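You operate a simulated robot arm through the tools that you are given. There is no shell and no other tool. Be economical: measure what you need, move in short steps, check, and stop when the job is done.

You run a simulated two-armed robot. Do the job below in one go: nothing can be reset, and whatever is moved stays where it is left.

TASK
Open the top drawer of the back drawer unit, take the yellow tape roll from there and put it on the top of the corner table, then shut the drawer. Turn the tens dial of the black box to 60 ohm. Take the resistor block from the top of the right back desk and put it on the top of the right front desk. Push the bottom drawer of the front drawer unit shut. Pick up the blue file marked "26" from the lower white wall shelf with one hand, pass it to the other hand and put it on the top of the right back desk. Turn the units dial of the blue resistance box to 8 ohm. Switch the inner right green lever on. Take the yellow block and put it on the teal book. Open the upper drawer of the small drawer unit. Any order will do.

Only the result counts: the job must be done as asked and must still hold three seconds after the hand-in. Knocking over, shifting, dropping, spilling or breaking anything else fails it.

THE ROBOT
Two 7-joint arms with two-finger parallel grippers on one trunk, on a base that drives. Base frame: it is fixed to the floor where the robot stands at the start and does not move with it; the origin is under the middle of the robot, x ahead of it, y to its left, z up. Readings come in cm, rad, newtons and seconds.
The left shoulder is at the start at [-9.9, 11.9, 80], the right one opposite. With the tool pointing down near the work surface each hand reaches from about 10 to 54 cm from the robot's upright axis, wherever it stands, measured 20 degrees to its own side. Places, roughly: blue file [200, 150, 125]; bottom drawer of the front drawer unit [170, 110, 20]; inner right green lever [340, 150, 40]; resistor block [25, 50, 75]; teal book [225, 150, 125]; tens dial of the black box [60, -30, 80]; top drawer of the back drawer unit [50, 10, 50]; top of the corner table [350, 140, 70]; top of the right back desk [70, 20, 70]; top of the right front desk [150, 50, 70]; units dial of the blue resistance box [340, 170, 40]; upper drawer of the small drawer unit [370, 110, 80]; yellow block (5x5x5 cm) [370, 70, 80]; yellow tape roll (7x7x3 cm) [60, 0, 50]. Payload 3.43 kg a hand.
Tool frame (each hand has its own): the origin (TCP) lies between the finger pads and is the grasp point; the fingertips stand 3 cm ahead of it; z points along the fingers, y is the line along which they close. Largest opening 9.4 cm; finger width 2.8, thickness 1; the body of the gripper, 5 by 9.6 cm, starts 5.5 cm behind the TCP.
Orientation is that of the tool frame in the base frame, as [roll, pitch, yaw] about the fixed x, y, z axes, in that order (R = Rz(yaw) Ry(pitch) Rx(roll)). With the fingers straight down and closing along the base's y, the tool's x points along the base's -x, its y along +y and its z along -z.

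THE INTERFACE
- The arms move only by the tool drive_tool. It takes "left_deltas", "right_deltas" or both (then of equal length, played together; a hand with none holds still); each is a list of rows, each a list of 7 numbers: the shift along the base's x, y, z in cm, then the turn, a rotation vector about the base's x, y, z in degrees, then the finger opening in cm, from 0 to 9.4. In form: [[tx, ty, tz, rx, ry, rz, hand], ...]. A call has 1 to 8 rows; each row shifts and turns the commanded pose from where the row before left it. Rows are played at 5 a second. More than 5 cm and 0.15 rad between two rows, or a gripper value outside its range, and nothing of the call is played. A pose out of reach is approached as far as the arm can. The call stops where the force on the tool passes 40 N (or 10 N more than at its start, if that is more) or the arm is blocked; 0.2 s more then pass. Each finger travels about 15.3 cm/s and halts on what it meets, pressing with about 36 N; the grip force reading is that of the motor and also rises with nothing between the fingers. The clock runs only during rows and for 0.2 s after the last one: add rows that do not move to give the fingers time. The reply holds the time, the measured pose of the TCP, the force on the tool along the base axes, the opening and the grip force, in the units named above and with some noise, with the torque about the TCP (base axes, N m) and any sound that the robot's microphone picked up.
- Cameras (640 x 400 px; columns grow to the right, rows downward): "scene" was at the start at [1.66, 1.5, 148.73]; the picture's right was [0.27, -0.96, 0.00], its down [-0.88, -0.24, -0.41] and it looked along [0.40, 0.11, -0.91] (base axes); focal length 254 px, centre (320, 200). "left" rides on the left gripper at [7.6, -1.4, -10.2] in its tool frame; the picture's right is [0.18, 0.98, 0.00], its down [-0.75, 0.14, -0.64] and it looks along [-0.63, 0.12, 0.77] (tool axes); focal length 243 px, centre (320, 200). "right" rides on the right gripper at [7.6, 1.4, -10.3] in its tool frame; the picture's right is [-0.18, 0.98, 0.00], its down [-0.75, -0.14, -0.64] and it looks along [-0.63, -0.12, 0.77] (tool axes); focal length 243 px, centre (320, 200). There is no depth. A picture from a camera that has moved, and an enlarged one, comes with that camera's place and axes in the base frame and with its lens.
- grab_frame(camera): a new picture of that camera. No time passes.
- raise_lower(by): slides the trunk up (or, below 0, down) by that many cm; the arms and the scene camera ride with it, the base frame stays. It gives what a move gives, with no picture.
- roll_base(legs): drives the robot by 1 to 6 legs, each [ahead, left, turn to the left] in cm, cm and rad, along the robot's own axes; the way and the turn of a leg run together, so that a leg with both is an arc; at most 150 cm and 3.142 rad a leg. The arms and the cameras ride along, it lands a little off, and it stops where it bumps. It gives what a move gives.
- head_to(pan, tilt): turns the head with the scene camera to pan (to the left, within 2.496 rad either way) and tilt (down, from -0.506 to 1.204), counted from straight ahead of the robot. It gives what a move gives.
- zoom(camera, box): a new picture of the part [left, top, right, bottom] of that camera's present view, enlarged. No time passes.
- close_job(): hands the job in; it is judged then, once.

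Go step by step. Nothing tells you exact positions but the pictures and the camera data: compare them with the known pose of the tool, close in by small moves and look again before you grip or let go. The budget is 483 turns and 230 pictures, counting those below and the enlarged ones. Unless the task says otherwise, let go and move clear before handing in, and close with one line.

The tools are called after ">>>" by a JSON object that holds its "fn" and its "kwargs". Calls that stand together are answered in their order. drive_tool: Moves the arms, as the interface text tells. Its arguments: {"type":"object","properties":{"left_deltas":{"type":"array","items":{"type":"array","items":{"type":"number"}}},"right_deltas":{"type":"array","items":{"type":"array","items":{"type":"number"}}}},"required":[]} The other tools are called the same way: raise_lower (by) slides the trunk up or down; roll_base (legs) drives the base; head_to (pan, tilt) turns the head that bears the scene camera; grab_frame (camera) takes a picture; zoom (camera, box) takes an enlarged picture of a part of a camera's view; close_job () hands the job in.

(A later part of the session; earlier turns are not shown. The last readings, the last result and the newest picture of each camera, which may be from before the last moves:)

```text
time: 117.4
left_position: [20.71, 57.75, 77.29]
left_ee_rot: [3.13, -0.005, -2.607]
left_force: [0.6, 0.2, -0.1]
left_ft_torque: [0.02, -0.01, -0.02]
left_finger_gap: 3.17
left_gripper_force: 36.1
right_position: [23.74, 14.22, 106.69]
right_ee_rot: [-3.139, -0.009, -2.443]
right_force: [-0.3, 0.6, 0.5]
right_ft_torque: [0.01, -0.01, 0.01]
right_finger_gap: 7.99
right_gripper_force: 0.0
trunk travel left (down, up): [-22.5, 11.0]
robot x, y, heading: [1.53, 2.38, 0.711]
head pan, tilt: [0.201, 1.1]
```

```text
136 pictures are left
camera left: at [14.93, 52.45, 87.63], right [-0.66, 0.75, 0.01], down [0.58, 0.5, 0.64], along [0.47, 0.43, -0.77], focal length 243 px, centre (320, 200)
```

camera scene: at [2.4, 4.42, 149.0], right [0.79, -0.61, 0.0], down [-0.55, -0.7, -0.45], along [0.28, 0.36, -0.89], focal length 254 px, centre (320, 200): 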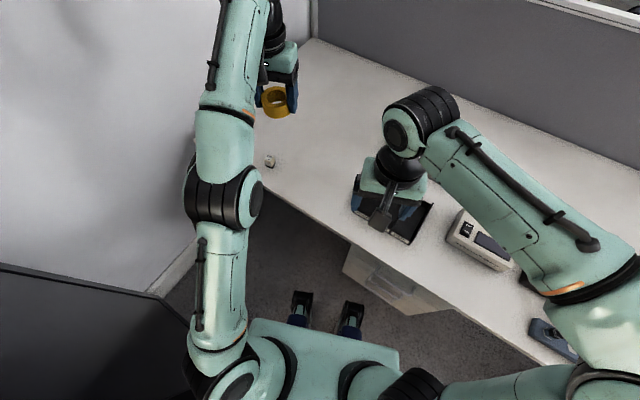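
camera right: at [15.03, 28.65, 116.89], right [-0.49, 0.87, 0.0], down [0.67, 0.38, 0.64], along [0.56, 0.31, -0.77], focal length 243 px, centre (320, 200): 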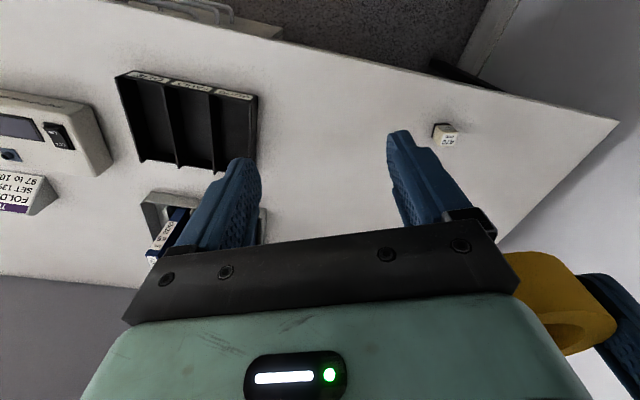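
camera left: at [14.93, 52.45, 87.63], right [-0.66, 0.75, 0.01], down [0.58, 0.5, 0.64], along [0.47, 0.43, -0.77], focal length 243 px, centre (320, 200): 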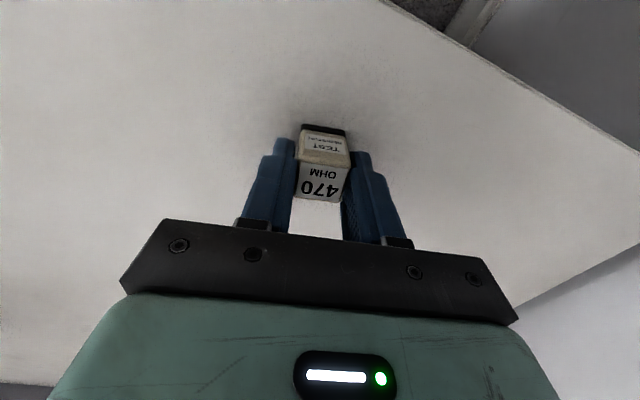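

>>> {"fn": "drive_tool", "kwargs": {"left_deltas": [[0, 0, 3, 0, 0, 0, 1.5], [0, 0, 4.5, 0, 0, 0, 1.5], [0, 0, 4.5, 0, 0, 0, 1.5], [0, 0, 4.5, 0, 0, 0, 1.5], [0, 0, 4.5, 0, 0, 0, 1.5], [0, 0, 4.5, 0, 0, 0, 1.5]], "right_deltas": [[0.8, 4.5, 0, 0, 0, 0, 9], [0.8, 4.5, 0, 0, 0, 0, 9], [0.8, 4.5, 0, 0, 0, 0, 9], [0.8, 4.0, -2, 0, 0, 0, 9], [0, 0, -4.5, 0, 0, 0, 9], [0, 0, -4.5, 0, 0, 0, 9]]}}

>>> {"fn": "grab_frame", "kwargs": {"camera": "right"}}

```text
time: 118.8
left_position: [19.03, 54.71, 102.1]
left_ee_rot: [3.128, -0.008, -2.608]
left_force: [0.1, 0.0, -0.4]
left_ft_torque: [-0.03, 0.02, -0.01]
left_finger_gap: 3.15
left_gripper_force: 35.7
left hand out of reach, approached as far as the arm can: row 5, 6
right_position: [26.99, 31.91, 95.54]
right_ee_rot: [-3.141, -0.008, -2.446]
right_force: [-0.3, -0.2, 0.0]
right_ft_torque: [-0.01, -0.02, 0.0]
right_finger_gap: 9.01
right_gripper_force: 0.1
trunk travel left (down, up): [-22.5, 11.0]
robot x, y, heading: [1.74, 2.34, 0.713]
head pan, tilt: [0.201, 1.1]
```

```text
135 pictures are left
camera right: at [20.38, 28.23, 105.88], right [-0.49, 0.87, 0.0], down [0.67, 0.38, 0.64], along [0.56, 0.31, -0.77], focal length 243 px, centre (320, 200)
```

right: 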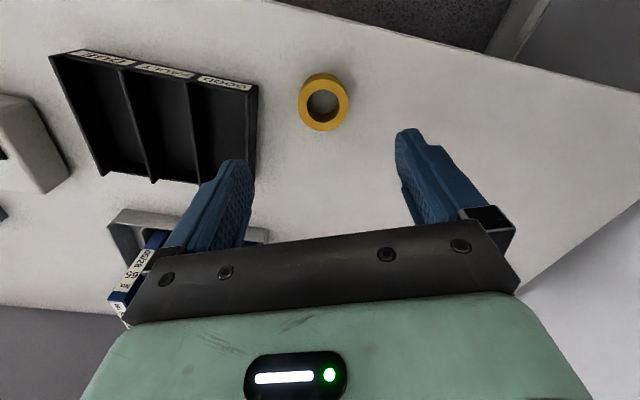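

>>> {"fn": "drive_tool", "kwargs": {"right_deltas": [[1.9, 1.3, -2, 0, 0, 0, 7.8], [0, 0, -4.5, 0, 0, 0, 7.8], [0, 0, -4.5, 0, 0, 0, 7.8], [0, 0, -4, 0, 0, 0, 7.8], [0, 0, -2, 0, 0, 0, 7.8], [0, 0, 0, 0, 0, 0, 7.8]]}}

>>> {"fn": "grab_frame", "kwargs": {"camera": "right"}}

```text
time: 120.2
left_position: [18.89, 54.78, 102.18]
left_ee_rot: [3.13, -0.007, -2.608]
left_force: [-1.1, -0.6, -0.8]
left_ft_torque: [0.03, 0.0, -0.01]
left_finger_gap: 3.15
left_gripper_force: 36.0
right_position: [28.76, 33.06, 78.64]
right_ee_rot: [-3.139, -0.008, -2.445]
right_force: [0.6, 0.2, 1.2]
right_ft_torque: [0.0, -0.02, -0.03]
right_finger_gap: 7.82
right_gripper_force: 0.0
trunk travel left (down, up): [-22.5, 11.0]
robot x, y, heading: [1.8, 2.19, 0.715]
head pan, tilt: [0.201, 1.1]
```

```text
134 pictures are left
camera right: at [22.06, 29.44, 88.94], right [-0.49, 0.87, 0.0], down [0.67, 0.38, 0.64], along [0.56, 0.31, -0.77], focal length 243 px, centre (320, 200)
```

right: 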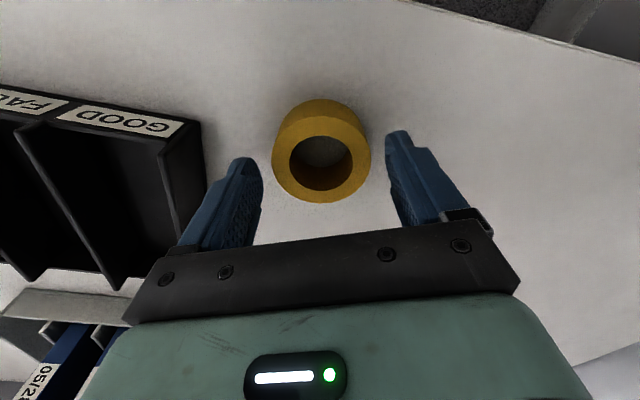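

>>> {"fn": "drive_tool", "kwargs": {"right_deltas": [[0, 0, -1.2, 0, 0, 0, 7.8], [0, 0, -0.9, 0, 0, 0, 7.8], [0, 0, 0, 0, 0, 0, 4], [0, 0, 0, 0, 0, 0, 4], [0, 0, 0, 0, 0, 0, 4], [0, 0, 3, 0, 0, 0, 4], [0, 0, 4.5, 0, 0, 0, 4], [0, 0, 4.5, 0, 0, 0, 4]]}}

>>> {"fn": "drive_tool", "kwargs": {"right_deltas": [[0, 0, 4.5, 0, 0, 0, 4], [0, 0, 4.5, 0, 0, 0, 4], [-2, -3, 3, 0, 0, 0, 4], [-2, -3, 3, 0, 0, 0, 4], [-2, -4, 2, 0, 0, 0, 4]]}}

>>> {"fn": "grab_frame", "kwargs": {"camera": "right"}}

>>> {"fn": "grab_frame", "kwargs": {"camera": "scene"}}

```text
time: 122.0
left_position: [18.81, 54.75, 102.21]
left_ee_rot: [3.129, -0.005, -2.607]
left_force: [-0.6, 0.7, -0.2]
left_ft_torque: [0.01, 0.01, -0.02]
left_finger_gap: 3.14
left_gripper_force: 35.7
right_position: [28.77, 32.97, 88.65]
right_ee_rot: [-3.139, -0.01, -2.445]
right_force: [-0.8, -0.1, -1.1]
right_ft_torque: [0.02, -0.01, -0.01]
right_finger_gap: 6.04
right_gripper_force: 35.6
trunk travel left (down, up): [-22.5, 11.0]
robot x, y, heading: [1.91, 2.52, 0.712]
head pan, tilt: [0.201, 1.1]
```

```text
time: 123.2
left_position: [19.03, 54.57, 102.32]
left_ee_rot: [3.13, -0.004, -2.608]
left_force: [-0.4, 0.4, -0.6]
left_ft_torque: [0.04, -0.04, 0.03]
left_finger_gap: 3.15
left_gripper_force: 36.4
right_position: [22.88, 23.01, 105.73]
right_ee_rot: [-3.137, -0.007, -2.446]
right_force: [-0.7, -0.3, -1.6]
right_ft_torque: [0.03, 0.0, 0.0]
right_finger_gap: 6.03
right_gripper_force: 35.9
trunk travel left (down, up): [-22.5, 11.0]
robot x, y, heading: [1.61, 2.57, 0.715]
head pan, tilt: [0.201, 1.1]
```

```text
133 pictures are left
camera right: at [16.18, 19.23, 116.02], right [-0.49, 0.87, 0.0], down [0.67, 0.38, 0.64], along [0.56, 0.31, -0.77], focal length 243 px, centre (320, 200)
```

right: 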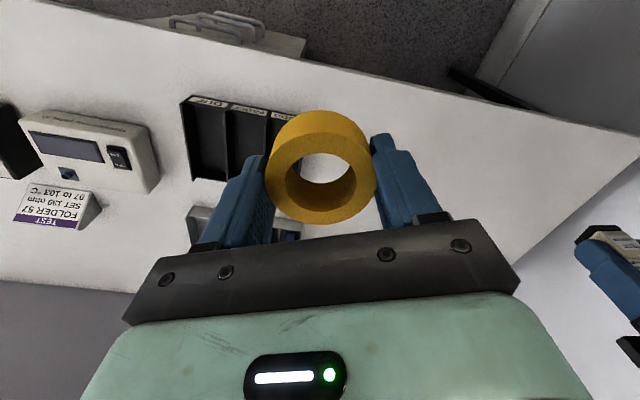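

```text
132 pictures are left
camera scene: at [2.37, 4.38, 149.0], right [0.79, -0.61, 0.0], down [-0.55, -0.7, -0.45], along [0.28, 0.36, -0.89], focal length 254 px, centre (320, 200)
```

scene: 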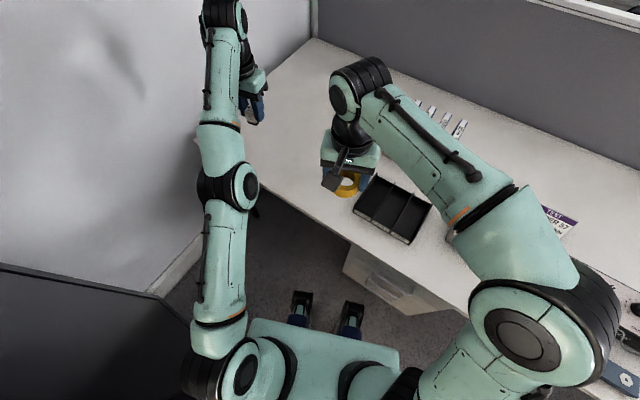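

>>> {"fn": "drive_tool", "kwargs": {"left_deltas": [[-0.5, -3.1, 1, 0, 0, 0, 1.5], [-0.5, -3.1, 1, 0, 0, 0, 1.5], [-0.5, -3.1, 1, 0, 0, 0, 1.5], [-0.5, -3.1, 1, 0, 0, 0, 1.5], [-0.5, -3.0, 1, 0, 0, 0, 1.5]], "right_deltas": [[2, -2.2, 1, 0, 0, 0, 4], [2, -2.2, 1, 0, 0, 0, 4], [2, -2.2, 1, 0, 0, 0, 4], [2, -2.2, 1, 0, 0, 0, 4], [1, -2, 1, 0, 0, 0, 4]]}}

>>> {"fn": "roll_base", "kwargs": {"legs": [[-33, -27, 0], [0, 0, -1.98]]}}

>>> {"fn": "head_to", "kwargs": {"pan": 0, "tilt": 0.5}}

>>> {"fn": "grab_frame", "kwargs": {"camera": "scene"}}

```text
time: 124.4
left_position: [16.26, 39.14, 107.23]
left_ee_rot: [3.129, -0.005, -2.606]
left_force: [0.1, 0.4, -1.4]
left_ft_torque: [0.01, -0.03, -0.01]
left_finger_gap: 3.17
left_gripper_force: 35.3
right_position: [31.74, 12.15, 110.72]
right_ee_rot: [-3.139, -0.01, -2.445]
right_force: [-0.6, -0.7, -0.8]
right_ft_torque: [-0.03, 0.01, 0.0]
right_finger_gap: 6.05
right_gripper_force: 36.2
trunk travel left (down, up): [-22.5, 11.0]
robot x, y, heading: [1.7, 2.44, 0.708]
head pan, tilt: [0.201, 1.1]
```

```text
time: 132.1
left_position: [23.08, -66.72, 107.21]
left_ee_rot: [3.13, -0.005, 1.727]
left_force: [0.0, -1.1, -1.4]
left_ft_torque: [0.0, 0.02, 0.03]
left_finger_gap: 3.13
left_gripper_force: 36.4
right_position: [-7.86, -71.0, 110.59]
right_ee_rot: [-3.138, -0.009, 1.886]
right_force: [0.2, 0.7, -0.3]
right_ft_torque: [0.0, 0.01, 0.0]
right_finger_gap: 6.07
right_gripper_force: 35.7
trunk travel left (down, up): [-22.5, 11.0]
robot x, y, heading: [-5.66, -39.27, -1.244]
head pan, tilt: [0.201, 1.1]
```

```text
time: 133.1
left_position: [23.02, -66.74, 107.17]
left_ee_rot: [3.128, -0.005, 1.727]
left_force: [-0.4, -0.4, -1.0]
left_ft_torque: [0.0, -0.01, 0.01]
left_finger_gap: 3.15
left_gripper_force: 36.3
right_position: [-7.87, -70.99, 110.68]
right_ee_rot: [-3.138, -0.009, 1.886]
right_force: [0.2, -0.2, -0.1]
right_ft_torque: [-0.01, 0.01, -0.01]
right_finger_gap: 6.04
right_gripper_force: 35.8
trunk travel left (down, up): [-22.5, 11.0]
robot x, y, heading: [-5.8, -39.39, -1.24]
head pan, tilt: [0.0, 0.499]
```

```text
131 pictures are left
camera scene: at [-3.97, -43.97, 153.77], right [-0.95, -0.33, 0.0], down [-0.16, 0.45, -0.88], along [0.29, -0.83, -0.48], focal length 254 px, centre (320, 200)
```

scene: 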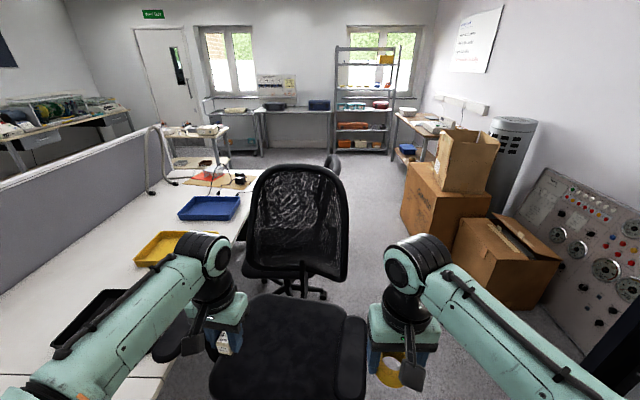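

Both objects are held; I'm facing along the desk row. I'll shift into the lane between the chairs and the boxes.

>>> {"fn": "roll_base", "kwargs": {"legs": [[0, -58, -0.026], [60, 0, 0]]}}

>>> {"fn": "grab_frame", "kwargs": {"camera": "scene"}}

```text
time: 141.7
left_position: [-15.08, -143.03, 107.12]
left_ee_rot: [3.13, -0.006, 1.7]
left_force: [-0.1, 0.0, -0.5]
left_ft_torque: [0.01, -0.01, 0.0]
left_finger_gap: 3.15
left_gripper_force: 36.3
right_position: [-46.09, -146.64, 110.56]
right_ee_rot: [-3.139, -0.008, 1.863]
right_force: [-0.2, -0.7, -0.3]
right_ft_torque: [-0.02, 0.03, -0.01]
right_finger_gap: 6.07
right_gripper_force: 35.7
trunk travel left (down, up): [-22.5, 11.0]
robot x, y, heading: [-43.4, -114.8, -1.261]
head pan, tilt: [0.0, 0.499]
```

```text
130 pictures are left
camera scene: at [-41.45, -119.63, 153.77], right [-0.95, -0.3, 0.0], down [-0.14, 0.46, -0.88], along [0.27, -0.84, -0.48], focal length 254 px, centre (320, 200)
```

scene: 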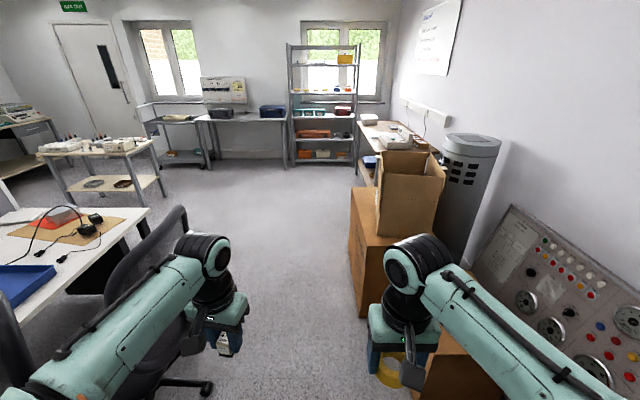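

>>> {"fn": "head_to", "kwargs": {"pan": 0.7, "tilt": 1.0}}

>>> {"fn": "grab_frame", "kwargs": {"camera": "scene"}}

>>> {"fn": "head_to", "kwargs": {"pan": -0.7, "tilt": 1.0}}

>>> {"fn": "grab_frame", "kwargs": {"camera": "scene"}}

```text
time: 142.7
left_position: [-15.02, -143.03, 107.2]
left_ee_rot: [3.129, -0.004, 1.7]
left_force: [0.8, -0.1, -0.8]
left_ft_torque: [0.01, -0.04, -0.02]
left_finger_gap: 3.17
left_gripper_force: 36.0
right_position: [-46.18, -146.65, 110.67]
right_ee_rot: [-3.137, -0.008, 1.863]
right_force: [-0.4, -0.4, 0.0]
right_ft_torque: [-0.01, 0.01, -0.02]
right_finger_gap: 6.05
right_gripper_force: 36.2
trunk travel left (down, up): [-22.5, 11.0]
robot x, y, heading: [-43.07, -115.07, -1.26]
head pan, tilt: [0.7, 1.0]
```

```text
129 pictures are left
camera scene: at [-38.33, -114.66, 149.67], right [-0.54, -0.84, 0.0], down [-0.71, 0.45, -0.54], along [0.46, -0.29, -0.84], focal length 254 px, centre (320, 200)
```

scene: 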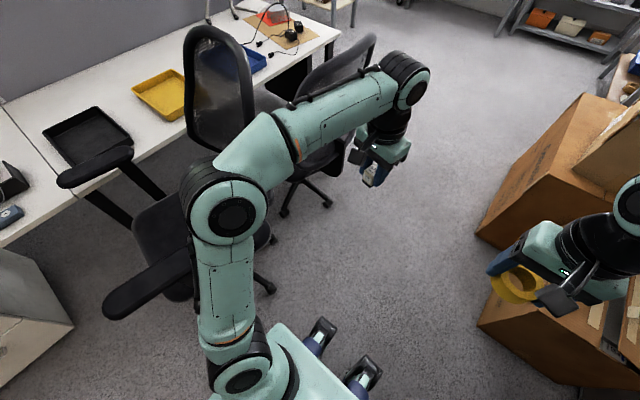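

```text
time: 144.2
left_position: [-15.04, -142.94, 107.18]
left_ee_rot: [3.129, -0.006, 1.702]
left_force: [0.3, 0.4, 0.0]
left_ft_torque: [0.03, 0.03, 0.01]
left_finger_gap: 3.16
left_gripper_force: 35.8
right_position: [-46.15, -146.6, 110.57]
right_ee_rot: [-3.138, -0.007, 1.862]
right_force: [0.0, 0.2, -0.5]
right_ft_torque: [0.0, -0.01, -0.01]
right_finger_gap: 6.06
right_gripper_force: 36.4
trunk travel left (down, up): [-22.5, 11.0]
robot x, y, heading: [-43.39, -115.22, -1.263]
head pan, tilt: [-0.7, 1.0]
```

```text
128 pictures are left
camera scene: at [-46.87, -117.36, 149.66], right [-0.92, 0.38, 0.0], down [0.32, 0.78, -0.54], along [-0.21, -0.5, -0.84], focal length 254 px, centre (320, 200)
```

scene: 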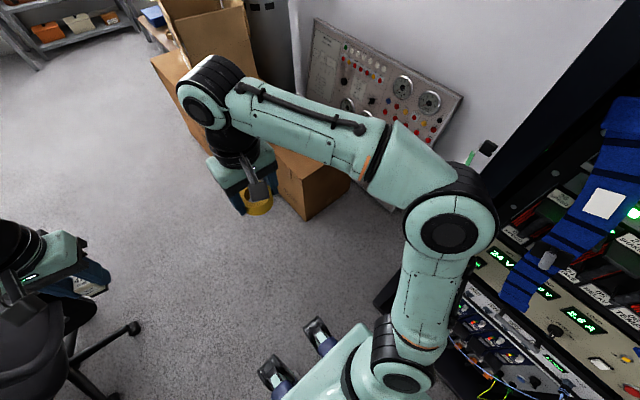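

>>> {"fn": "roll_base", "kwargs": {"legs": [[84, 0, 0]]}}

>>> {"fn": "head_to", "kwargs": {"pan": 0.5, "tilt": 0.7}}

>>> {"fn": "grab_frame", "kwargs": {"camera": "scene"}}

```text
time: 148.7
left_position: [10.8, -222.97, 107.13]
left_ee_rot: [3.13, -0.007, 1.705]
left_force: [0.5, -0.4, 0.1]
left_ft_torque: [-0.02, 0.01, -0.01]
left_finger_gap: 3.13
left_gripper_force: 36.6
right_position: [-20.27, -226.72, 110.59]
right_ee_rot: [-3.138, -0.008, 1.868]
right_force: [0.5, 0.4, -1.0]
right_ft_torque: [0.03, -0.02, 0.0]
right_finger_gap: 6.06
right_gripper_force: 35.6
trunk travel left (down, up): [-22.5, 11.0]
robot x, y, heading: [-17.77, -195.03, -1.261]
head pan, tilt: [-0.7, 1.0]
```

```text
time: 150.1
left_position: [10.72, -223.06, 107.12]
left_ee_rot: [3.13, -0.005, 1.706]
left_force: [-0.7, -0.1, -0.7]
left_ft_torque: [-0.01, 0.02, -0.03]
left_finger_gap: 3.13
left_gripper_force: 36.2
right_position: [-20.14, -226.73, 110.59]
right_ee_rot: [-3.138, -0.007, 1.868]
right_force: [-0.3, 0.2, -1.2]
right_ft_torque: [0.0, 0.02, 0.01]
right_finger_gap: 6.03
right_gripper_force: 36.1
trunk travel left (down, up): [-22.5, 11.0]
robot x, y, heading: [-17.25, -195.01, -1.261]
head pan, tilt: [0.499, 0.7]
```

```text
127 pictures are left
camera scene: at [-12.44, -196.9, 152.0], right [-0.69, -0.73, 0.0], down [-0.47, 0.44, -0.76], along [0.55, -0.53, -0.64], focal length 254 px, centre (320, 200)
```

scene: 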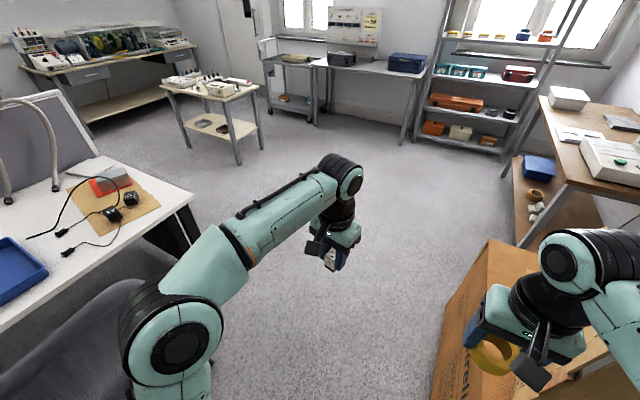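

>>> {"fn": "roll_base", "kwargs": {"legs": [[15, 3, 0], [25, 17, 0], [76, 0, 0]]}}

>>> {"fn": "head_to", "kwargs": {"pan": 1.2, "tilt": 0.6}}

>>> {"fn": "grab_frame", "kwargs": {"camera": "scene"}}

```text
time: 156.9
left_position: [66.0, -326.6, 107.14]
left_ee_rot: [3.129, -0.004, 1.716]
left_force: [0.5, -1.0, -0.9]
left_ft_torque: [0.0, -0.01, -0.01]
left_finger_gap: 3.15
left_gripper_force: 35.9
right_position: [35.13, -330.56, 110.65]
right_ee_rot: [-3.137, -0.008, 1.878]
right_force: [-0.3, -0.9, -1.4]
right_ft_torque: [0.01, 0.01, 0.03]
right_finger_gap: 6.05
right_gripper_force: 35.2
trunk travel left (down, up): [-22.5, 11.0]
robot x, y, heading: [37.83, -299.18, -1.247]
head pan, tilt: [0.499, 0.7]
```

```text
time: 158.0
left_position: [66.09, -326.62, 107.13]
left_ee_rot: [3.129, -0.005, 1.717]
left_force: [0.3, 0.1, -0.8]
left_ft_torque: [-0.01, -0.02, 0.02]
left_finger_gap: 3.17
left_gripper_force: 35.6
right_position: [35.21, -330.58, 110.6]
right_ee_rot: [-3.138, -0.009, 1.878]
right_force: [-0.2, 0.0, -0.4]
right_ft_torque: [0.0, 0.05, -0.04]
right_finger_gap: 6.05
right_gripper_force: 35.7
trunk travel left (down, up): [-22.5, 11.0]
robot x, y, heading: [38.12, -299.32, -1.246]
head pan, tilt: [1.201, 0.6]
```

```text
126 pictures are left
camera scene: at [45.22, -295.36, 152.87], right [-0.05, -1.0, 0.0], down [-0.56, 0.03, -0.82], along [0.82, -0.04, -0.57], focal length 254 px, centre (320, 200)
```

scene: 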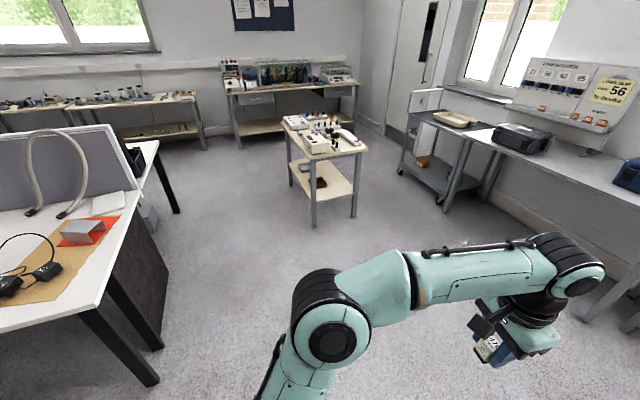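

>>> {"fn": "roll_base", "kwargs": {"legs": [[0, 0, 1.551], [130, 0, 0]]}}

>>> {"fn": "head_to", "kwargs": {"pan": 0.5, "tilt": 0.5}}

>>> {"fn": "grab_frame", "kwargs": {"camera": "scene"}}

```text
time: 168.3
left_position: [189.35, -230.19, 107.15]
left_ee_rot: [3.128, -0.004, -3.005]
left_force: [-0.4, -0.4, -0.7]
left_ft_torque: [0.0, -0.01, -0.04]
left_finger_gap: 3.15
left_gripper_force: 36.1
right_position: [193.25, -261.28, 110.53]
right_ee_rot: [-3.137, -0.009, -2.844]
right_force: [-0.3, 1.1, -1.0]
right_ft_torque: [0.01, 0.04, 0.0]
right_finger_gap: 6.04
right_gripper_force: 35.6
trunk travel left (down, up): [-22.5, 11.0]
robot x, y, heading: [161.68, -257.94, 0.314]
head pan, tilt: [1.201, 0.6]
```

```text
time: 169.4
left_position: [189.46, -230.18, 107.02]
left_ee_rot: [3.13, -0.005, -3.003]
left_force: [-0.2, -0.1, -0.4]
left_ft_torque: [0.04, 0.01, -0.01]
left_finger_gap: 3.18
left_gripper_force: 36.2
right_position: [193.24, -261.18, 110.53]
right_ee_rot: [-3.139, -0.009, -2.844]
right_force: [0.0, -0.2, -0.3]
right_ft_torque: [-0.01, -0.02, 0.01]
right_finger_gap: 6.04
right_gripper_force: 35.6
trunk travel left (down, up): [-22.5, 11.0]
robot x, y, heading: [161.59, -258.49, 0.314]
head pan, tilt: [0.499, 0.499]
```

```text
125 pictures are left
camera scene: at [163.9, -253.35, 153.77], right [0.73, -0.69, 0.0], down [-0.33, -0.35, -0.88], along [0.6, 0.64, -0.48], focal length 254 px, centre (320, 200)
```

scene: 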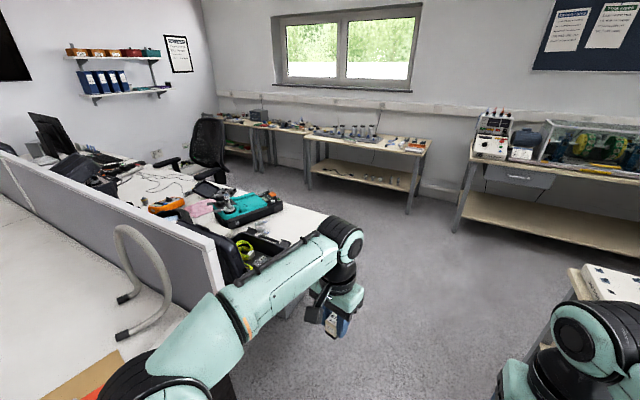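

>>> {"fn": "roll_base", "kwargs": {"legs": [[60, 2, 0], [120, 0, 0], [0, 0, 1.56]]}}

>>> {"fn": "head_to", "kwargs": {"pan": 0, "tilt": 0.5}}

>>> {"fn": "grab_frame", "kwargs": {"camera": "scene"}}

```text
time: 182.3
left_position: [305.02, -172.66, 107.16]
left_ee_rot: [3.13, -0.004, -1.441]
left_force: [-0.2, -0.2, 0.3]
left_ft_torque: [-0.02, 0.02, 0.01]
left_finger_gap: 3.15
left_gripper_force: 36.2
right_position: [336.06, -169.03, 110.48]
right_ee_rot: [-3.138, -0.008, -1.28]
right_force: [-0.4, -0.1, -0.4]
right_ft_torque: [0.02, -0.04, 0.01]
right_finger_gap: 6.05
right_gripper_force: 36.4
trunk travel left (down, up): [-22.5, 11.0]
robot x, y, heading: [333.15, -200.73, 1.88]
head pan, tilt: [0.499, 0.499]
```

```text
time: 183.3
left_position: [305.01, -172.65, 107.07]
left_ee_rot: [3.129, -0.006, -1.442]
left_force: [0.0, 0.8, -0.5]
left_ft_torque: [-0.02, -0.02, -0.02]
left_finger_gap: 3.14
left_gripper_force: 36.1
right_position: [336.2, -169.1, 110.48]
right_ee_rot: [-3.138, -0.01, -1.279]
right_force: [-0.4, 0.6, -0.5]
right_ft_torque: [0.01, -0.01, -0.02]
right_finger_gap: 6.06
right_gripper_force: 36.3
trunk travel left (down, up): [-22.5, 11.0]
robot x, y, heading: [333.13, -200.99, 1.879]
head pan, tilt: [0.0, 0.499]
```

```text
124 pictures are left
camera scene: at [331.88, -196.32, 153.77], right [0.95, 0.3, 0.0], down [0.15, -0.46, -0.88], along [-0.27, 0.84, -0.48], focal length 254 px, centre (320, 200)
```

scene: 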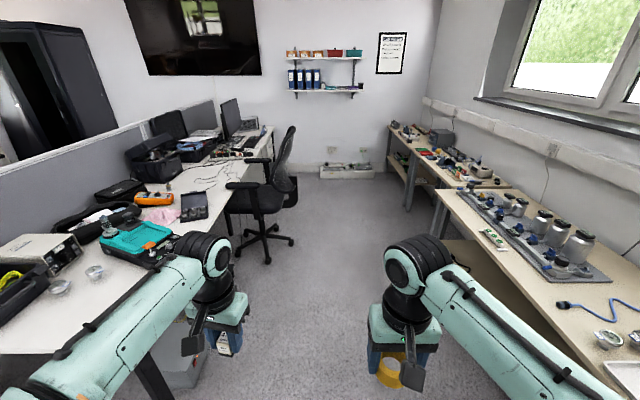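

>>> {"fn": "roll_base", "kwargs": {"legs": [[30, -27, 0], [150, 0, 0], [50, 0, 0]]}}

>>> {"fn": "head_to", "kwargs": {"pan": -0.9, "tilt": 0.6}}

>>> {"fn": "grab_frame", "kwargs": {"camera": "scene"}}

>>> {"fn": "head_to", "kwargs": {"pan": 0.3, "tilt": 0.5}}

>>> {"fn": "grab_frame", "kwargs": {"camera": "scene"}}

```text
time: 195.7
left_position: [263.0, 53.44, 107.14]
left_ee_rot: [3.129, -0.006, -1.449]
left_force: [0.5, 0.7, 0.3]
left_ft_torque: [-0.02, 0.0, 0.02]
left_finger_gap: 3.13
left_gripper_force: 35.5
right_position: [294.06, 56.67, 110.64]
right_ee_rot: [-3.138, -0.01, -1.287]
right_force: [0.1, 0.4, -1.6]
right_ft_torque: [-0.02, 0.01, 0.03]
right_finger_gap: 6.06
right_gripper_force: 35.4
trunk travel left (down, up): [-22.5, 11.0]
robot x, y, heading: [291.06, 24.96, 1.872]
head pan, tilt: [0.0, 0.499]
```

```text
time: 196.9
left_position: [263.05, 53.35, 107.18]
left_ee_rot: [3.129, -0.005, -1.452]
left_force: [-0.1, -0.6, 0.6]
left_ft_torque: [0.01, 0.0, -0.01]
left_finger_gap: 3.15
left_gripper_force: 35.9
right_position: [294.11, 56.58, 110.64]
right_ee_rot: [-3.137, -0.008, -1.29]
right_force: [-0.1, -0.3, -1.0]
right_ft_torque: [-0.01, 0.02, -0.01]
right_finger_gap: 6.08
right_gripper_force: 36.2
trunk travel left (down, up): [-22.5, 11.0]
robot x, y, heading: [290.79, 24.98, 1.868]
head pan, tilt: [-0.901, 0.6]
```

```text
123 pictures are left
camera scene: at [297.32, 28.07, 152.87], right [0.82, -0.57, 0.0], down [-0.32, -0.47, -0.83], along [0.47, 0.68, -0.56], focal length 254 px, centre (320, 200)
```

scene: 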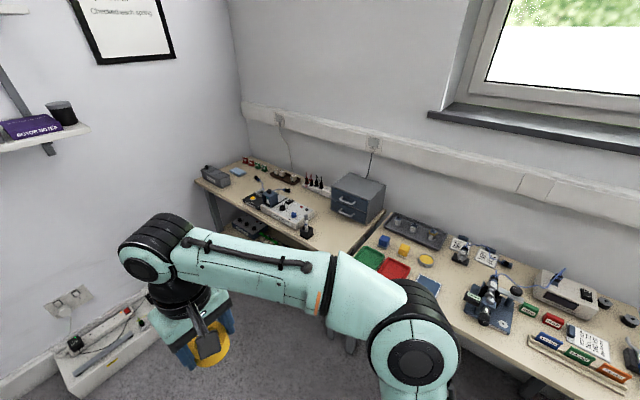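

```text
time: 198.3
left_position: [263.07, 53.32, 107.24]
left_ee_rot: [3.129, -0.004, -1.451]
left_force: [-1.6, -0.6, -0.3]
left_ft_torque: [-0.03, 0.02, 0.0]
left_finger_gap: 3.15
left_gripper_force: 35.8
right_position: [294.03, 56.68, 110.63]
right_ee_rot: [-3.138, -0.008, -1.288]
right_force: [0.2, 0.0, -0.5]
right_ft_torque: [0.01, 0.01, -0.02]
right_finger_gap: 6.07
right_gripper_force: 36.1
trunk travel left (down, up): [-22.5, 11.0]
robot x, y, heading: [290.79, 24.9, 1.871]
head pan, tilt: [0.3, 0.499]
```

```text
122 pictures are left
camera scene: at [287.2, 28.31, 153.77], right [0.83, 0.56, 0.0], down [0.27, -0.4, -0.88], along [-0.49, 0.73, -0.48], focal length 254 px, centre (320, 200)
```

scene: 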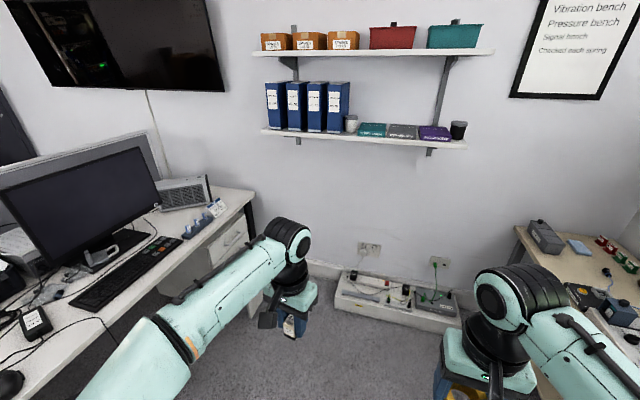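

>>> {"fn": "head_to", "kwargs": {"pan": -0.9, "tilt": 0.6}}

>>> {"fn": "zoom", "kwargs": {"camera": "scene", "box": [180, 130, 460, 300]}}

```text
time: 199.7
left_position: [263.05, 53.36, 107.25]
left_ee_rot: [3.128, -0.007, -1.451]
left_force: [-0.4, -0.4, -0.8]
left_ft_torque: [-0.02, -0.02, 0.04]
left_finger_gap: 3.16
left_gripper_force: 36.2
right_position: [294.08, 56.66, 110.66]
right_ee_rot: [-3.138, -0.009, -1.289]
right_force: [-1.3, 0.0, -0.6]
right_ft_torque: [0.03, -0.03, 0.01]
right_finger_gap: 6.05
right_gripper_force: 35.6
trunk travel left (down, up): [-22.5, 11.0]
robot x, y, heading: [290.89, 24.86, 1.873]
head pan, tilt: [-0.901, 0.6]
```

```text
2.29 times, centred on (320, 215) of scene
camera zoom: at [297.32, 28.07, 152.87], right [0.82, -0.57, 0.0], down [-0.32, -0.47, -0.83], along [0.47, 0.68, -0.56], focal length 582 px, centre (320, 166)
```

zoom: 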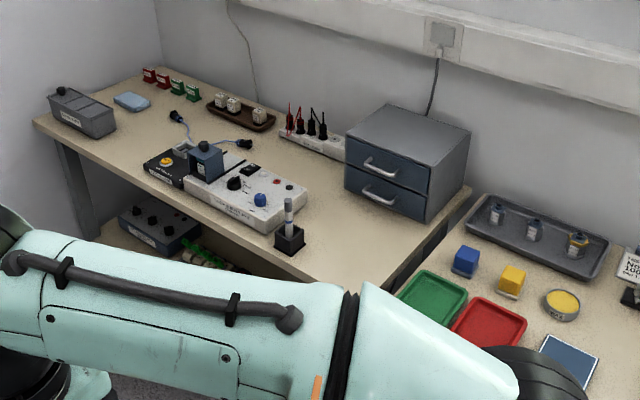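

I see the corner table with gear and the small drawer unit, the lower shelf below it, the neighbour table with the yellow block, and the wall shelf with files. I'll drive in front of the corner table.

>>> {"fn": "roll_base", "kwargs": {"legs": [[60, 0, 0], [0, 0, -1.566], [28, 0, 0]]}}

>>> {"fn": "head_to", "kwargs": {"pan": 0, "tilt": 0.9}}

>>> {"fn": "grab_frame", "kwargs": {"camera": "scene"}}

>>> {"fn": "grab_frame", "kwargs": {"camera": "right"}}

```text
time: 208.4
left_position: [327.61, 118.84, 107.21]
left_ee_rot: [3.128, -0.004, -3.006]
left_force: [0.3, -0.6, -1.1]
left_ft_torque: [0.0, 0.02, 0.0]
left_finger_gap: 3.15
left_gripper_force: 35.9
right_position: [331.38, 87.81, 110.55]
right_ee_rot: [-3.141, -0.009, -2.846]
right_force: [-0.7, 0.0, -0.6]
right_ft_torque: [-0.01, 0.0, -0.03]
right_finger_gap: 6.03
right_gripper_force: 35.9
trunk travel left (down, up): [-22.5, 11.0]
robot x, y, heading: [299.62, 90.8, 0.307]
head pan, tilt: [-0.901, 0.6]
```

```text
time: 209.6
left_position: [327.65, 118.8, 107.32]
left_ee_rot: [3.129, -0.006, -3.007]
left_force: [-0.3, -0.5, -1.2]
left_ft_torque: [0.0, 0.0, -0.01]
left_finger_gap: 3.17
left_gripper_force: 36.4
right_position: [331.34, 87.77, 110.61]
right_ee_rot: [-3.139, -0.009, -2.846]
right_force: [0.1, -0.4, -1.1]
right_ft_torque: [0.0, 0.0, 0.02]
right_finger_gap: 6.02
right_gripper_force: 35.3
trunk travel left (down, up): [-22.5, 11.0]
robot x, y, heading: [299.47, 90.66, 0.312]
head pan, tilt: [0.0, 0.901]
```

```text
120 pictures are left
camera scene: at [302.95, 91.5, 150.39], right [0.31, -0.95, 0.0], down [-0.75, -0.24, -0.62], along [0.59, 0.19, -0.78], focal length 254 px, centre (320, 200)
```

scene: 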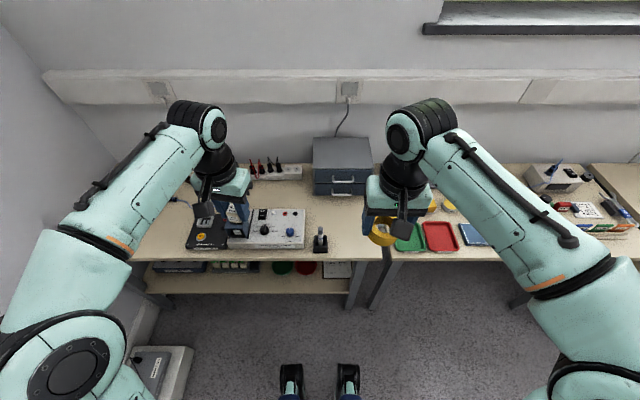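

```text
119 pictures are left
camera right: at [323.69, 87.07, 120.86], right [-0.11, 0.99, 0.0], down [0.77, 0.09, 0.64], along [0.63, 0.07, -0.77], focal length 243 px, centre (320, 200)
```

right: 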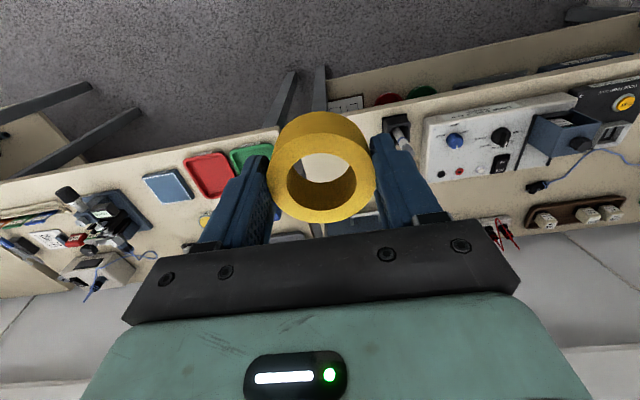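

>>> {"fn": "drive_tool", "kwargs": {"right_deltas": [[4.4, 1.6, 0, 0, 0, 0, 4], [4.5, 1.7, 0, 0, 0, 0, 4], [4.5, 1.7, 0, 0, 0, 0, 4], [4.4, 1.6, -1, 0, 0, 0, 4], [0, 0, -4.5, 0, 0, 0, 4], [0, 0, -4.5, 0, 0, 0, 4], [0, 0, -4.5, 0, 0, 0, 4], [0, 0, -4.5, 0, 0, 0, 4]]}}

>>> {"fn": "grab_frame", "kwargs": {"camera": "scene"}}

>>> {"fn": "grab_frame", "kwargs": {"camera": "right"}}

```text
time: 211.4
left_position: [327.6, 118.78, 107.09]
left_ee_rot: [3.129, -0.007, -3.005]
left_force: [0.4, 1.3, -0.3]
left_ft_torque: [-0.01, 0.0, -0.01]
left_finger_gap: 3.16
left_gripper_force: 35.6
right_position: [343.6, 92.33, 92.59]
right_ee_rot: [-3.14, -0.008, -2.844]
right_force: [0.3, 0.7, -0.4]
right_ft_torque: [-0.02, 0.01, -0.02]
right_finger_gap: 6.04
right_gripper_force: 36.7
right hand out of reach, approached as far as the arm can: row 3, 4
trunk travel left (down, up): [-22.5, 11.0]
robot x, y, heading: [300.01, 90.84, 0.312]
head pan, tilt: [0.0, 0.901]
```

```text
118 pictures are left
camera scene: at [302.99, 91.51, 150.39], right [0.31, -0.95, 0.0], down [-0.75, -0.24, -0.62], along [0.59, 0.19, -0.78], focal length 254 px, centre (320, 200)
```

scene: 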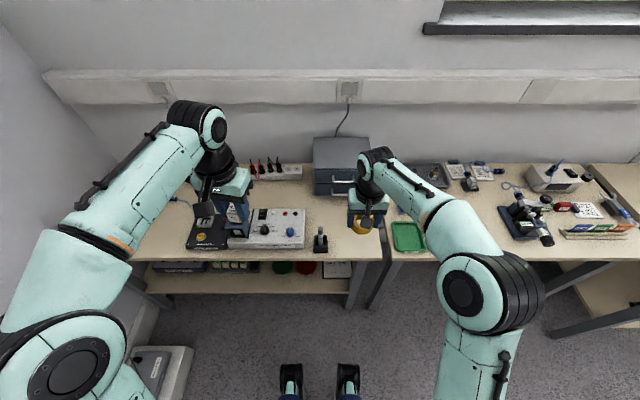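

```text
117 pictures are left
camera right: at [335.85, 91.57, 102.89], right [-0.11, 0.99, 0.0], down [0.77, 0.09, 0.64], along [0.63, 0.07, -0.77], focal length 243 px, centre (320, 200)
```

right: 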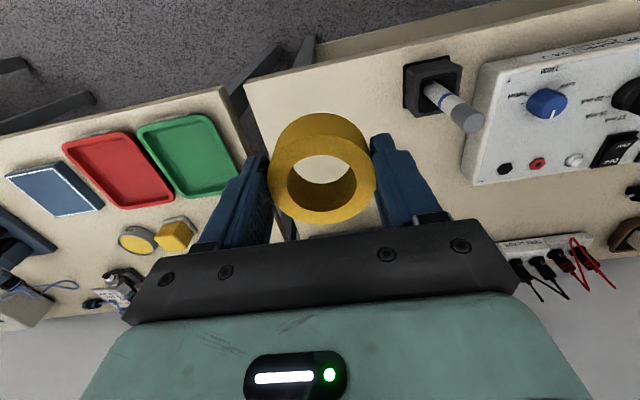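

>>> {"fn": "roll_base", "kwargs": {"legs": [[5, 0, 0]]}}

>>> {"fn": "drive_tool", "kwargs": {"right_deltas": [[0, 0, -4, 0, 0, 0, 4], [0, 0, -4, 0, 0, 0, 4], [0, 0, -4, 0, 0, 0, 4], [0, 0, -1.5, 0, 0, 0, 4], [0, 0, 0, 0, 0, 0, 4]]}}

>>> {"fn": "grab_frame", "kwargs": {"camera": "right"}}

```text
time: 212.3
left_position: [332.43, 120.26, 107.25]
left_ee_rot: [3.128, -0.007, -3.008]
left_force: [0.3, 0.3, -1.2]
left_ft_torque: [-0.03, 0.04, -0.03]
left_finger_gap: 3.17
left_gripper_force: 36.3
right_position: [348.19, 93.94, 92.61]
right_ee_rot: [-3.14, -0.01, -2.843]
right_force: [0.5, 0.4, -0.1]
right_ft_torque: [0.0, 0.03, 0.0]
right_finger_gap: 6.05
right_gripper_force: 36.1
trunk travel left (down, up): [-22.5, 11.0]
robot x, y, heading: [304.37, 92.57, 0.315]
head pan, tilt: [0.0, 0.901]
```

```text
time: 213.5
left_position: [332.16, 120.36, 107.05]
left_ee_rot: [3.129, -0.004, -3.008]
left_force: [0.1, -0.1, 0.1]
left_ft_torque: [0.01, 0.0, 0.0]
left_finger_gap: 3.17
left_gripper_force: 36.2
right_position: [348.14, 93.96, 79.13]
right_ee_rot: [3.141, -0.008, -2.846]
right_force: [-0.9, -0.5, -1.3]
right_ft_torque: [-0.02, 0.0, 0.01]
right_finger_gap: 6.04
right_gripper_force: 35.4
trunk travel left (down, up): [-22.5, 11.0]
robot x, y, heading: [304.8, 92.25, 0.314]
head pan, tilt: [0.0, 0.901]
```

```text
116 pictures are left
camera right: at [340.5, 93.1, 89.43], right [-0.11, 0.99, 0.0], down [0.77, 0.09, 0.64], along [0.63, 0.07, -0.77], focal length 243 px, centre (320, 200)
```

right: 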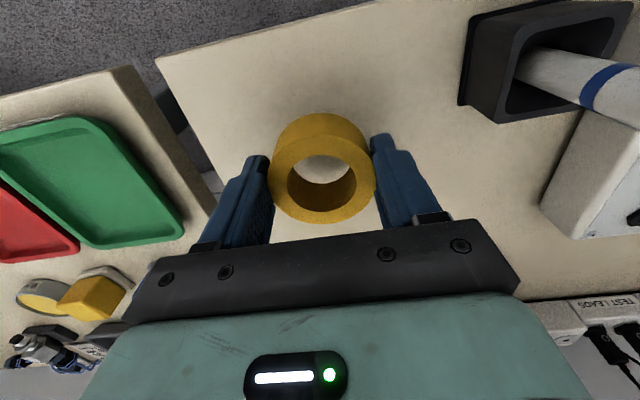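

>>> {"fn": "drive_tool", "kwargs": {"right_deltas": [[0, 0, -0.8, 0, 0, 0, 4], [0, 0, -0.6, 0, 0, 0, 4], [0, 0, -0.5, 0, 0, 0, 4], [0, 0, -0.4, 0, 0, 0, 4], [0, 0, -0.4, 0, 0, 0, 4], [0, 0, -0.4, 0, 0, 0, 4]]}}

```text
time: 214.9
left_position: [332.03, 120.29, 107.31]
left_ee_rot: [3.131, 0.0, -3.006]
left_force: [0.3, 0.5, 0.0]
left_ft_torque: [0.0, -0.01, 0.02]
left_finger_gap: 3.14
left_gripper_force: 36.1
right_position: [348.23, 93.77, 76.44]
right_ee_rot: [-3.139, 0.003, -2.845]
right_force: [-3.8, -5.0, 41.8]
right_ft_torque: [0.05, -0.13, -0.02]
right_finger_gap: 6.08
right_gripper_force: 36.0
trunk travel left (down, up): [-22.5, 11.0]
robot x, y, heading: [304.32, 92.07, 0.315]
head pan, tilt: [0.0, 0.901]
```

Contact with the table. Release and lift.

>>> {"fn": "drive_tool", "kwargs": {"right_deltas": [[0, 0, 0.3, 0, 0, 0, 4], [0, 0, 0, 0, 0, 0, 7.8], [0, 0, 0, 0, 0, 0, 7.8], [0, 0, 2.5, 0, 0, 0, 7.8], [0, 0, 4.5, 0, 0, 0, 7.8], [0, 0, 4.5, 0, 0, 0, 7.8], [0, 0, 4.5, 0, 0, 0, 7.8]]}}

>>> {"fn": "grab_frame", "kwargs": {"camera": "right"}}

```text
time: 216.5
left_position: [332.32, 120.29, 107.2]
left_ee_rot: [3.13, -0.006, -3.008]
left_force: [-0.9, 0.8, 0.4]
left_ft_torque: [-0.01, 0.03, -0.03]
left_finger_gap: 3.15
left_gripper_force: 36.1
right_position: [347.96, 93.88, 92.38]
right_ee_rot: [-3.139, -0.009, -2.844]
right_force: [0.2, 0.1, -0.3]
right_ft_torque: [-0.03, 0.02, 0.02]
right_finger_gap: 7.81
right_gripper_force: 0.1
trunk travel left (down, up): [-22.5, 11.0]
robot x, y, heading: [304.57, 92.21, 0.312]
head pan, tilt: [0.0, 0.901]
```

```text
115 pictures are left
camera right: at [340.44, 93.05, 102.65], right [-0.11, 0.99, 0.0], down [0.77, 0.09, 0.64], along [0.63, 0.07, -0.77], focal length 243 px, centre (320, 200)
```

right: 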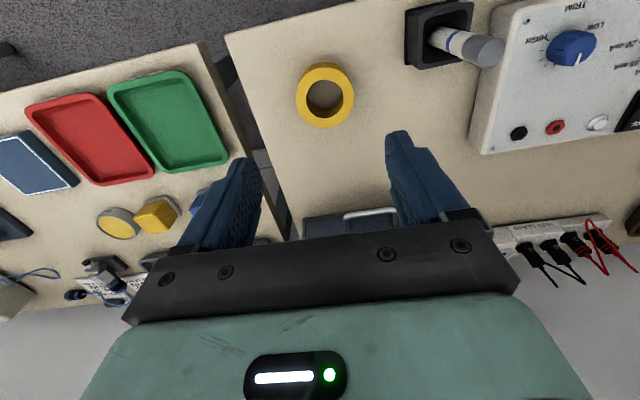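

>>> {"fn": "zoom", "kwargs": {"camera": "scene", "box": [290, 120, 410, 200]}}

>>> {"fn": "drive_tool", "kwargs": {"right_deltas": [[-4, -1.3, 0, 0, 0, 0, 7.8], [-4, -1.3, 0, 0, 0, 0, 7.8], [-4, -1.3, 0, 0, 0, 0, 7.8]]}}

>>> {"fn": "grab_frame", "kwargs": {"camera": "right"}}

>>> {"fn": "zoom", "kwargs": {"camera": "scene", "box": [290, 120, 410, 200]}}

```text
5.00 times, centred on (350, 160) of scene
camera zoom: at [307.59, 93.02, 150.39], right [0.31, -0.95, 0.0], down [-0.75, -0.24, -0.62], along [0.59, 0.19, -0.78], focal length 1273 px, centre (170, 400)
```

zoom: 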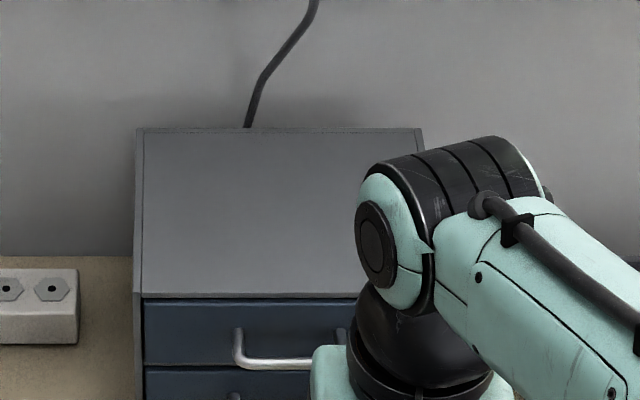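

```text
time: 217.3
left_position: [332.18, 120.27, 107.25]
left_ee_rot: [3.131, -0.003, -3.007]
left_force: [0.3, -0.5, -0.4]
left_ft_torque: [0.02, -0.01, 0.03]
left_finger_gap: 3.13
left_gripper_force: 35.6
right_position: [336.16, 89.8, 92.28]
right_ee_rot: [-3.14, -0.009, -2.843]
right_force: [0.2, 0.0, -0.2]
right_ft_torque: [0.02, -0.04, -0.04]
right_finger_gap: 7.8
right_gripper_force: 0.1
trunk travel left (down, up): [-22.5, 11.0]
robot x, y, heading: [304.43, 92.23, 0.311]
head pan, tilt: [0.0, 0.901]
```

```text
113 pictures are left
camera right: at [328.39, 89.08, 102.59], right [-0.11, 0.99, 0.0], down [0.77, 0.09, 0.64], along [0.63, 0.07, -0.77], focal length 243 px, centre (320, 200)
```

right: 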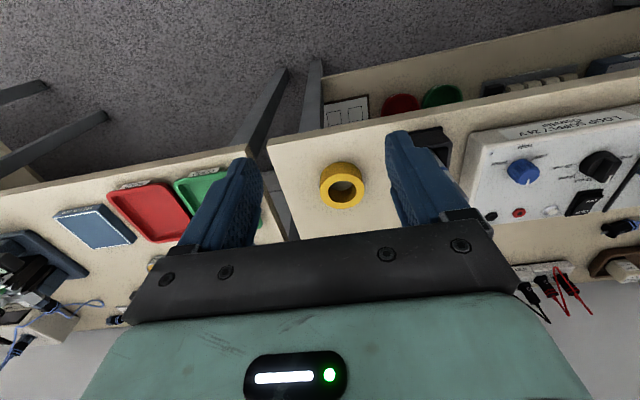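

```text
5.00 times, centred on (350, 160) of scene
camera zoom: at [307.52, 92.96, 150.39], right [0.31, -0.95, 0.0], down [-0.75, -0.24, -0.62], along [0.59, 0.19, -0.78], focal length 1273 px, centre (170, 400)
```

zoom: 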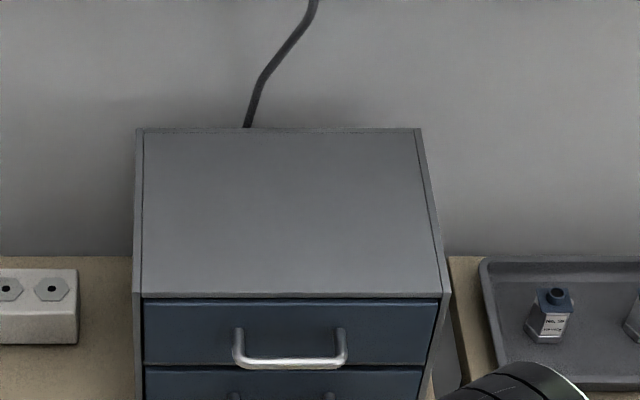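

>>> {"fn": "roll_base", "kwargs": {"legs": [[4, 0, 0]]}}

>>> {"fn": "drive_tool", "kwargs": {"right_deltas": [[0, 0, 3, 0, 0, 8.3, 5], [0, 0, 3, 0, 0, 8.3, 3], [0, 0, 0, 0, 0, 8.3, 1.8], [0, 0, 0, 0, 0, 8.3, 1.8], [0, 0, 0, 0, 0, 8.3, 1.8], [0, 0, 0, 0, 0, 8.3, 1.8], [0, 0, 0, 0, 0, 8.3, 1.8], [0, 0, 0, 0, 0, 8.3, 1.8]]}}

>>> {"fn": "drive_tool", "kwargs": {"right_deltas": [[0, 0, 0, 0, 0, 8.3, 1.8], [0, 0, 0, 0, 0, 8.3, 1.8], [0, 0, 0, 0, 0, 7, 1.8], [0, 0, 0, 2.4, -7.63, 0, 1.8], [0, 0, 0, 2.4, -7.63, 0, 1.8], [0, 0, 0, 2.4, -7.63, 0, 1.8], [0, 0, 0, 2.4, -7.63, 0, 1.8], [0, 0, 0, 2.4, -7.63, 0, 1.8]]}}

>>> {"fn": "grab_frame", "kwargs": {"camera": "scene"}}

```text
time: 218.2
left_position: [336.0, 121.57, 107.1]
left_ee_rot: [3.128, -0.005, -3.008]
left_force: [0.6, 0.3, -0.5]
left_ft_torque: [0.0, 0.01, -0.02]
left_finger_gap: 3.14
left_gripper_force: 35.9
right_position: [340.01, 91.09, 92.22]
right_ee_rot: [3.141, -0.01, -2.842]
right_force: [0.2, 0.8, -0.6]
right_ft_torque: [-0.03, 0.03, -0.02]
right_finger_gap: 7.8
right_gripper_force: 0.1
trunk travel left (down, up): [-22.5, 11.0]
robot x, y, heading: [307.87, 93.63, 0.312]
head pan, tilt: [0.0, 0.901]
```

```text
time: 220.0
left_position: [336.01, 121.61, 107.14]
left_ee_rot: [3.128, -0.004, -3.009]
left_force: [1.0, -0.2, -1.4]
left_ft_torque: [0.0, -0.01, 0.0]
left_finger_gap: 3.12
left_gripper_force: 36.7
right_position: [339.87, 91.04, 98.42]
right_ee_rot: [-3.139, -0.009, -1.682]
right_force: [0.3, 0.0, -0.5]
right_ft_torque: [0.01, -0.02, 0.01]
right_finger_gap: 1.8
right_gripper_force: 0.1
trunk travel left (down, up): [-22.5, 11.0]
robot x, y, heading: [307.87, 93.62, 0.311]
head pan, tilt: [0.0, 0.901]
```

```text
time: 221.8
left_position: [335.98, 121.47, 107.11]
left_ee_rot: [3.128, -0.004, -3.007]
left_force: [-0.5, -0.1, 0.5]
left_ft_torque: [0.01, -0.02, 0.02]
left_finger_gap: 3.15
left_gripper_force: 35.7
right_position: [339.85, 91.05, 98.36]
right_ee_rot: [-2.438, -0.001, -1.276]
right_force: [0.6, 0.9, 0.2]
right_ft_torque: [0.04, -0.01, 0.02]
right_finger_gap: 1.77
right_gripper_force: 0.0
trunk travel left (down, up): [-22.5, 11.0]
robot x, y, heading: [307.74, 93.19, 0.316]
head pan, tilt: [0.0, 0.901]
```

```text
111 pictures are left
camera scene: at [311.35, 94.23, 150.39], right [0.31, -0.95, 0.0], down [-0.75, -0.24, -0.62], along [0.59, 0.19, -0.78], focal length 254 px, centre (320, 200)
```

scene: 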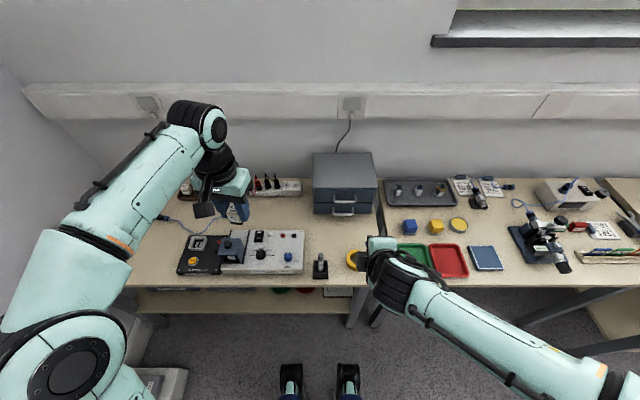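

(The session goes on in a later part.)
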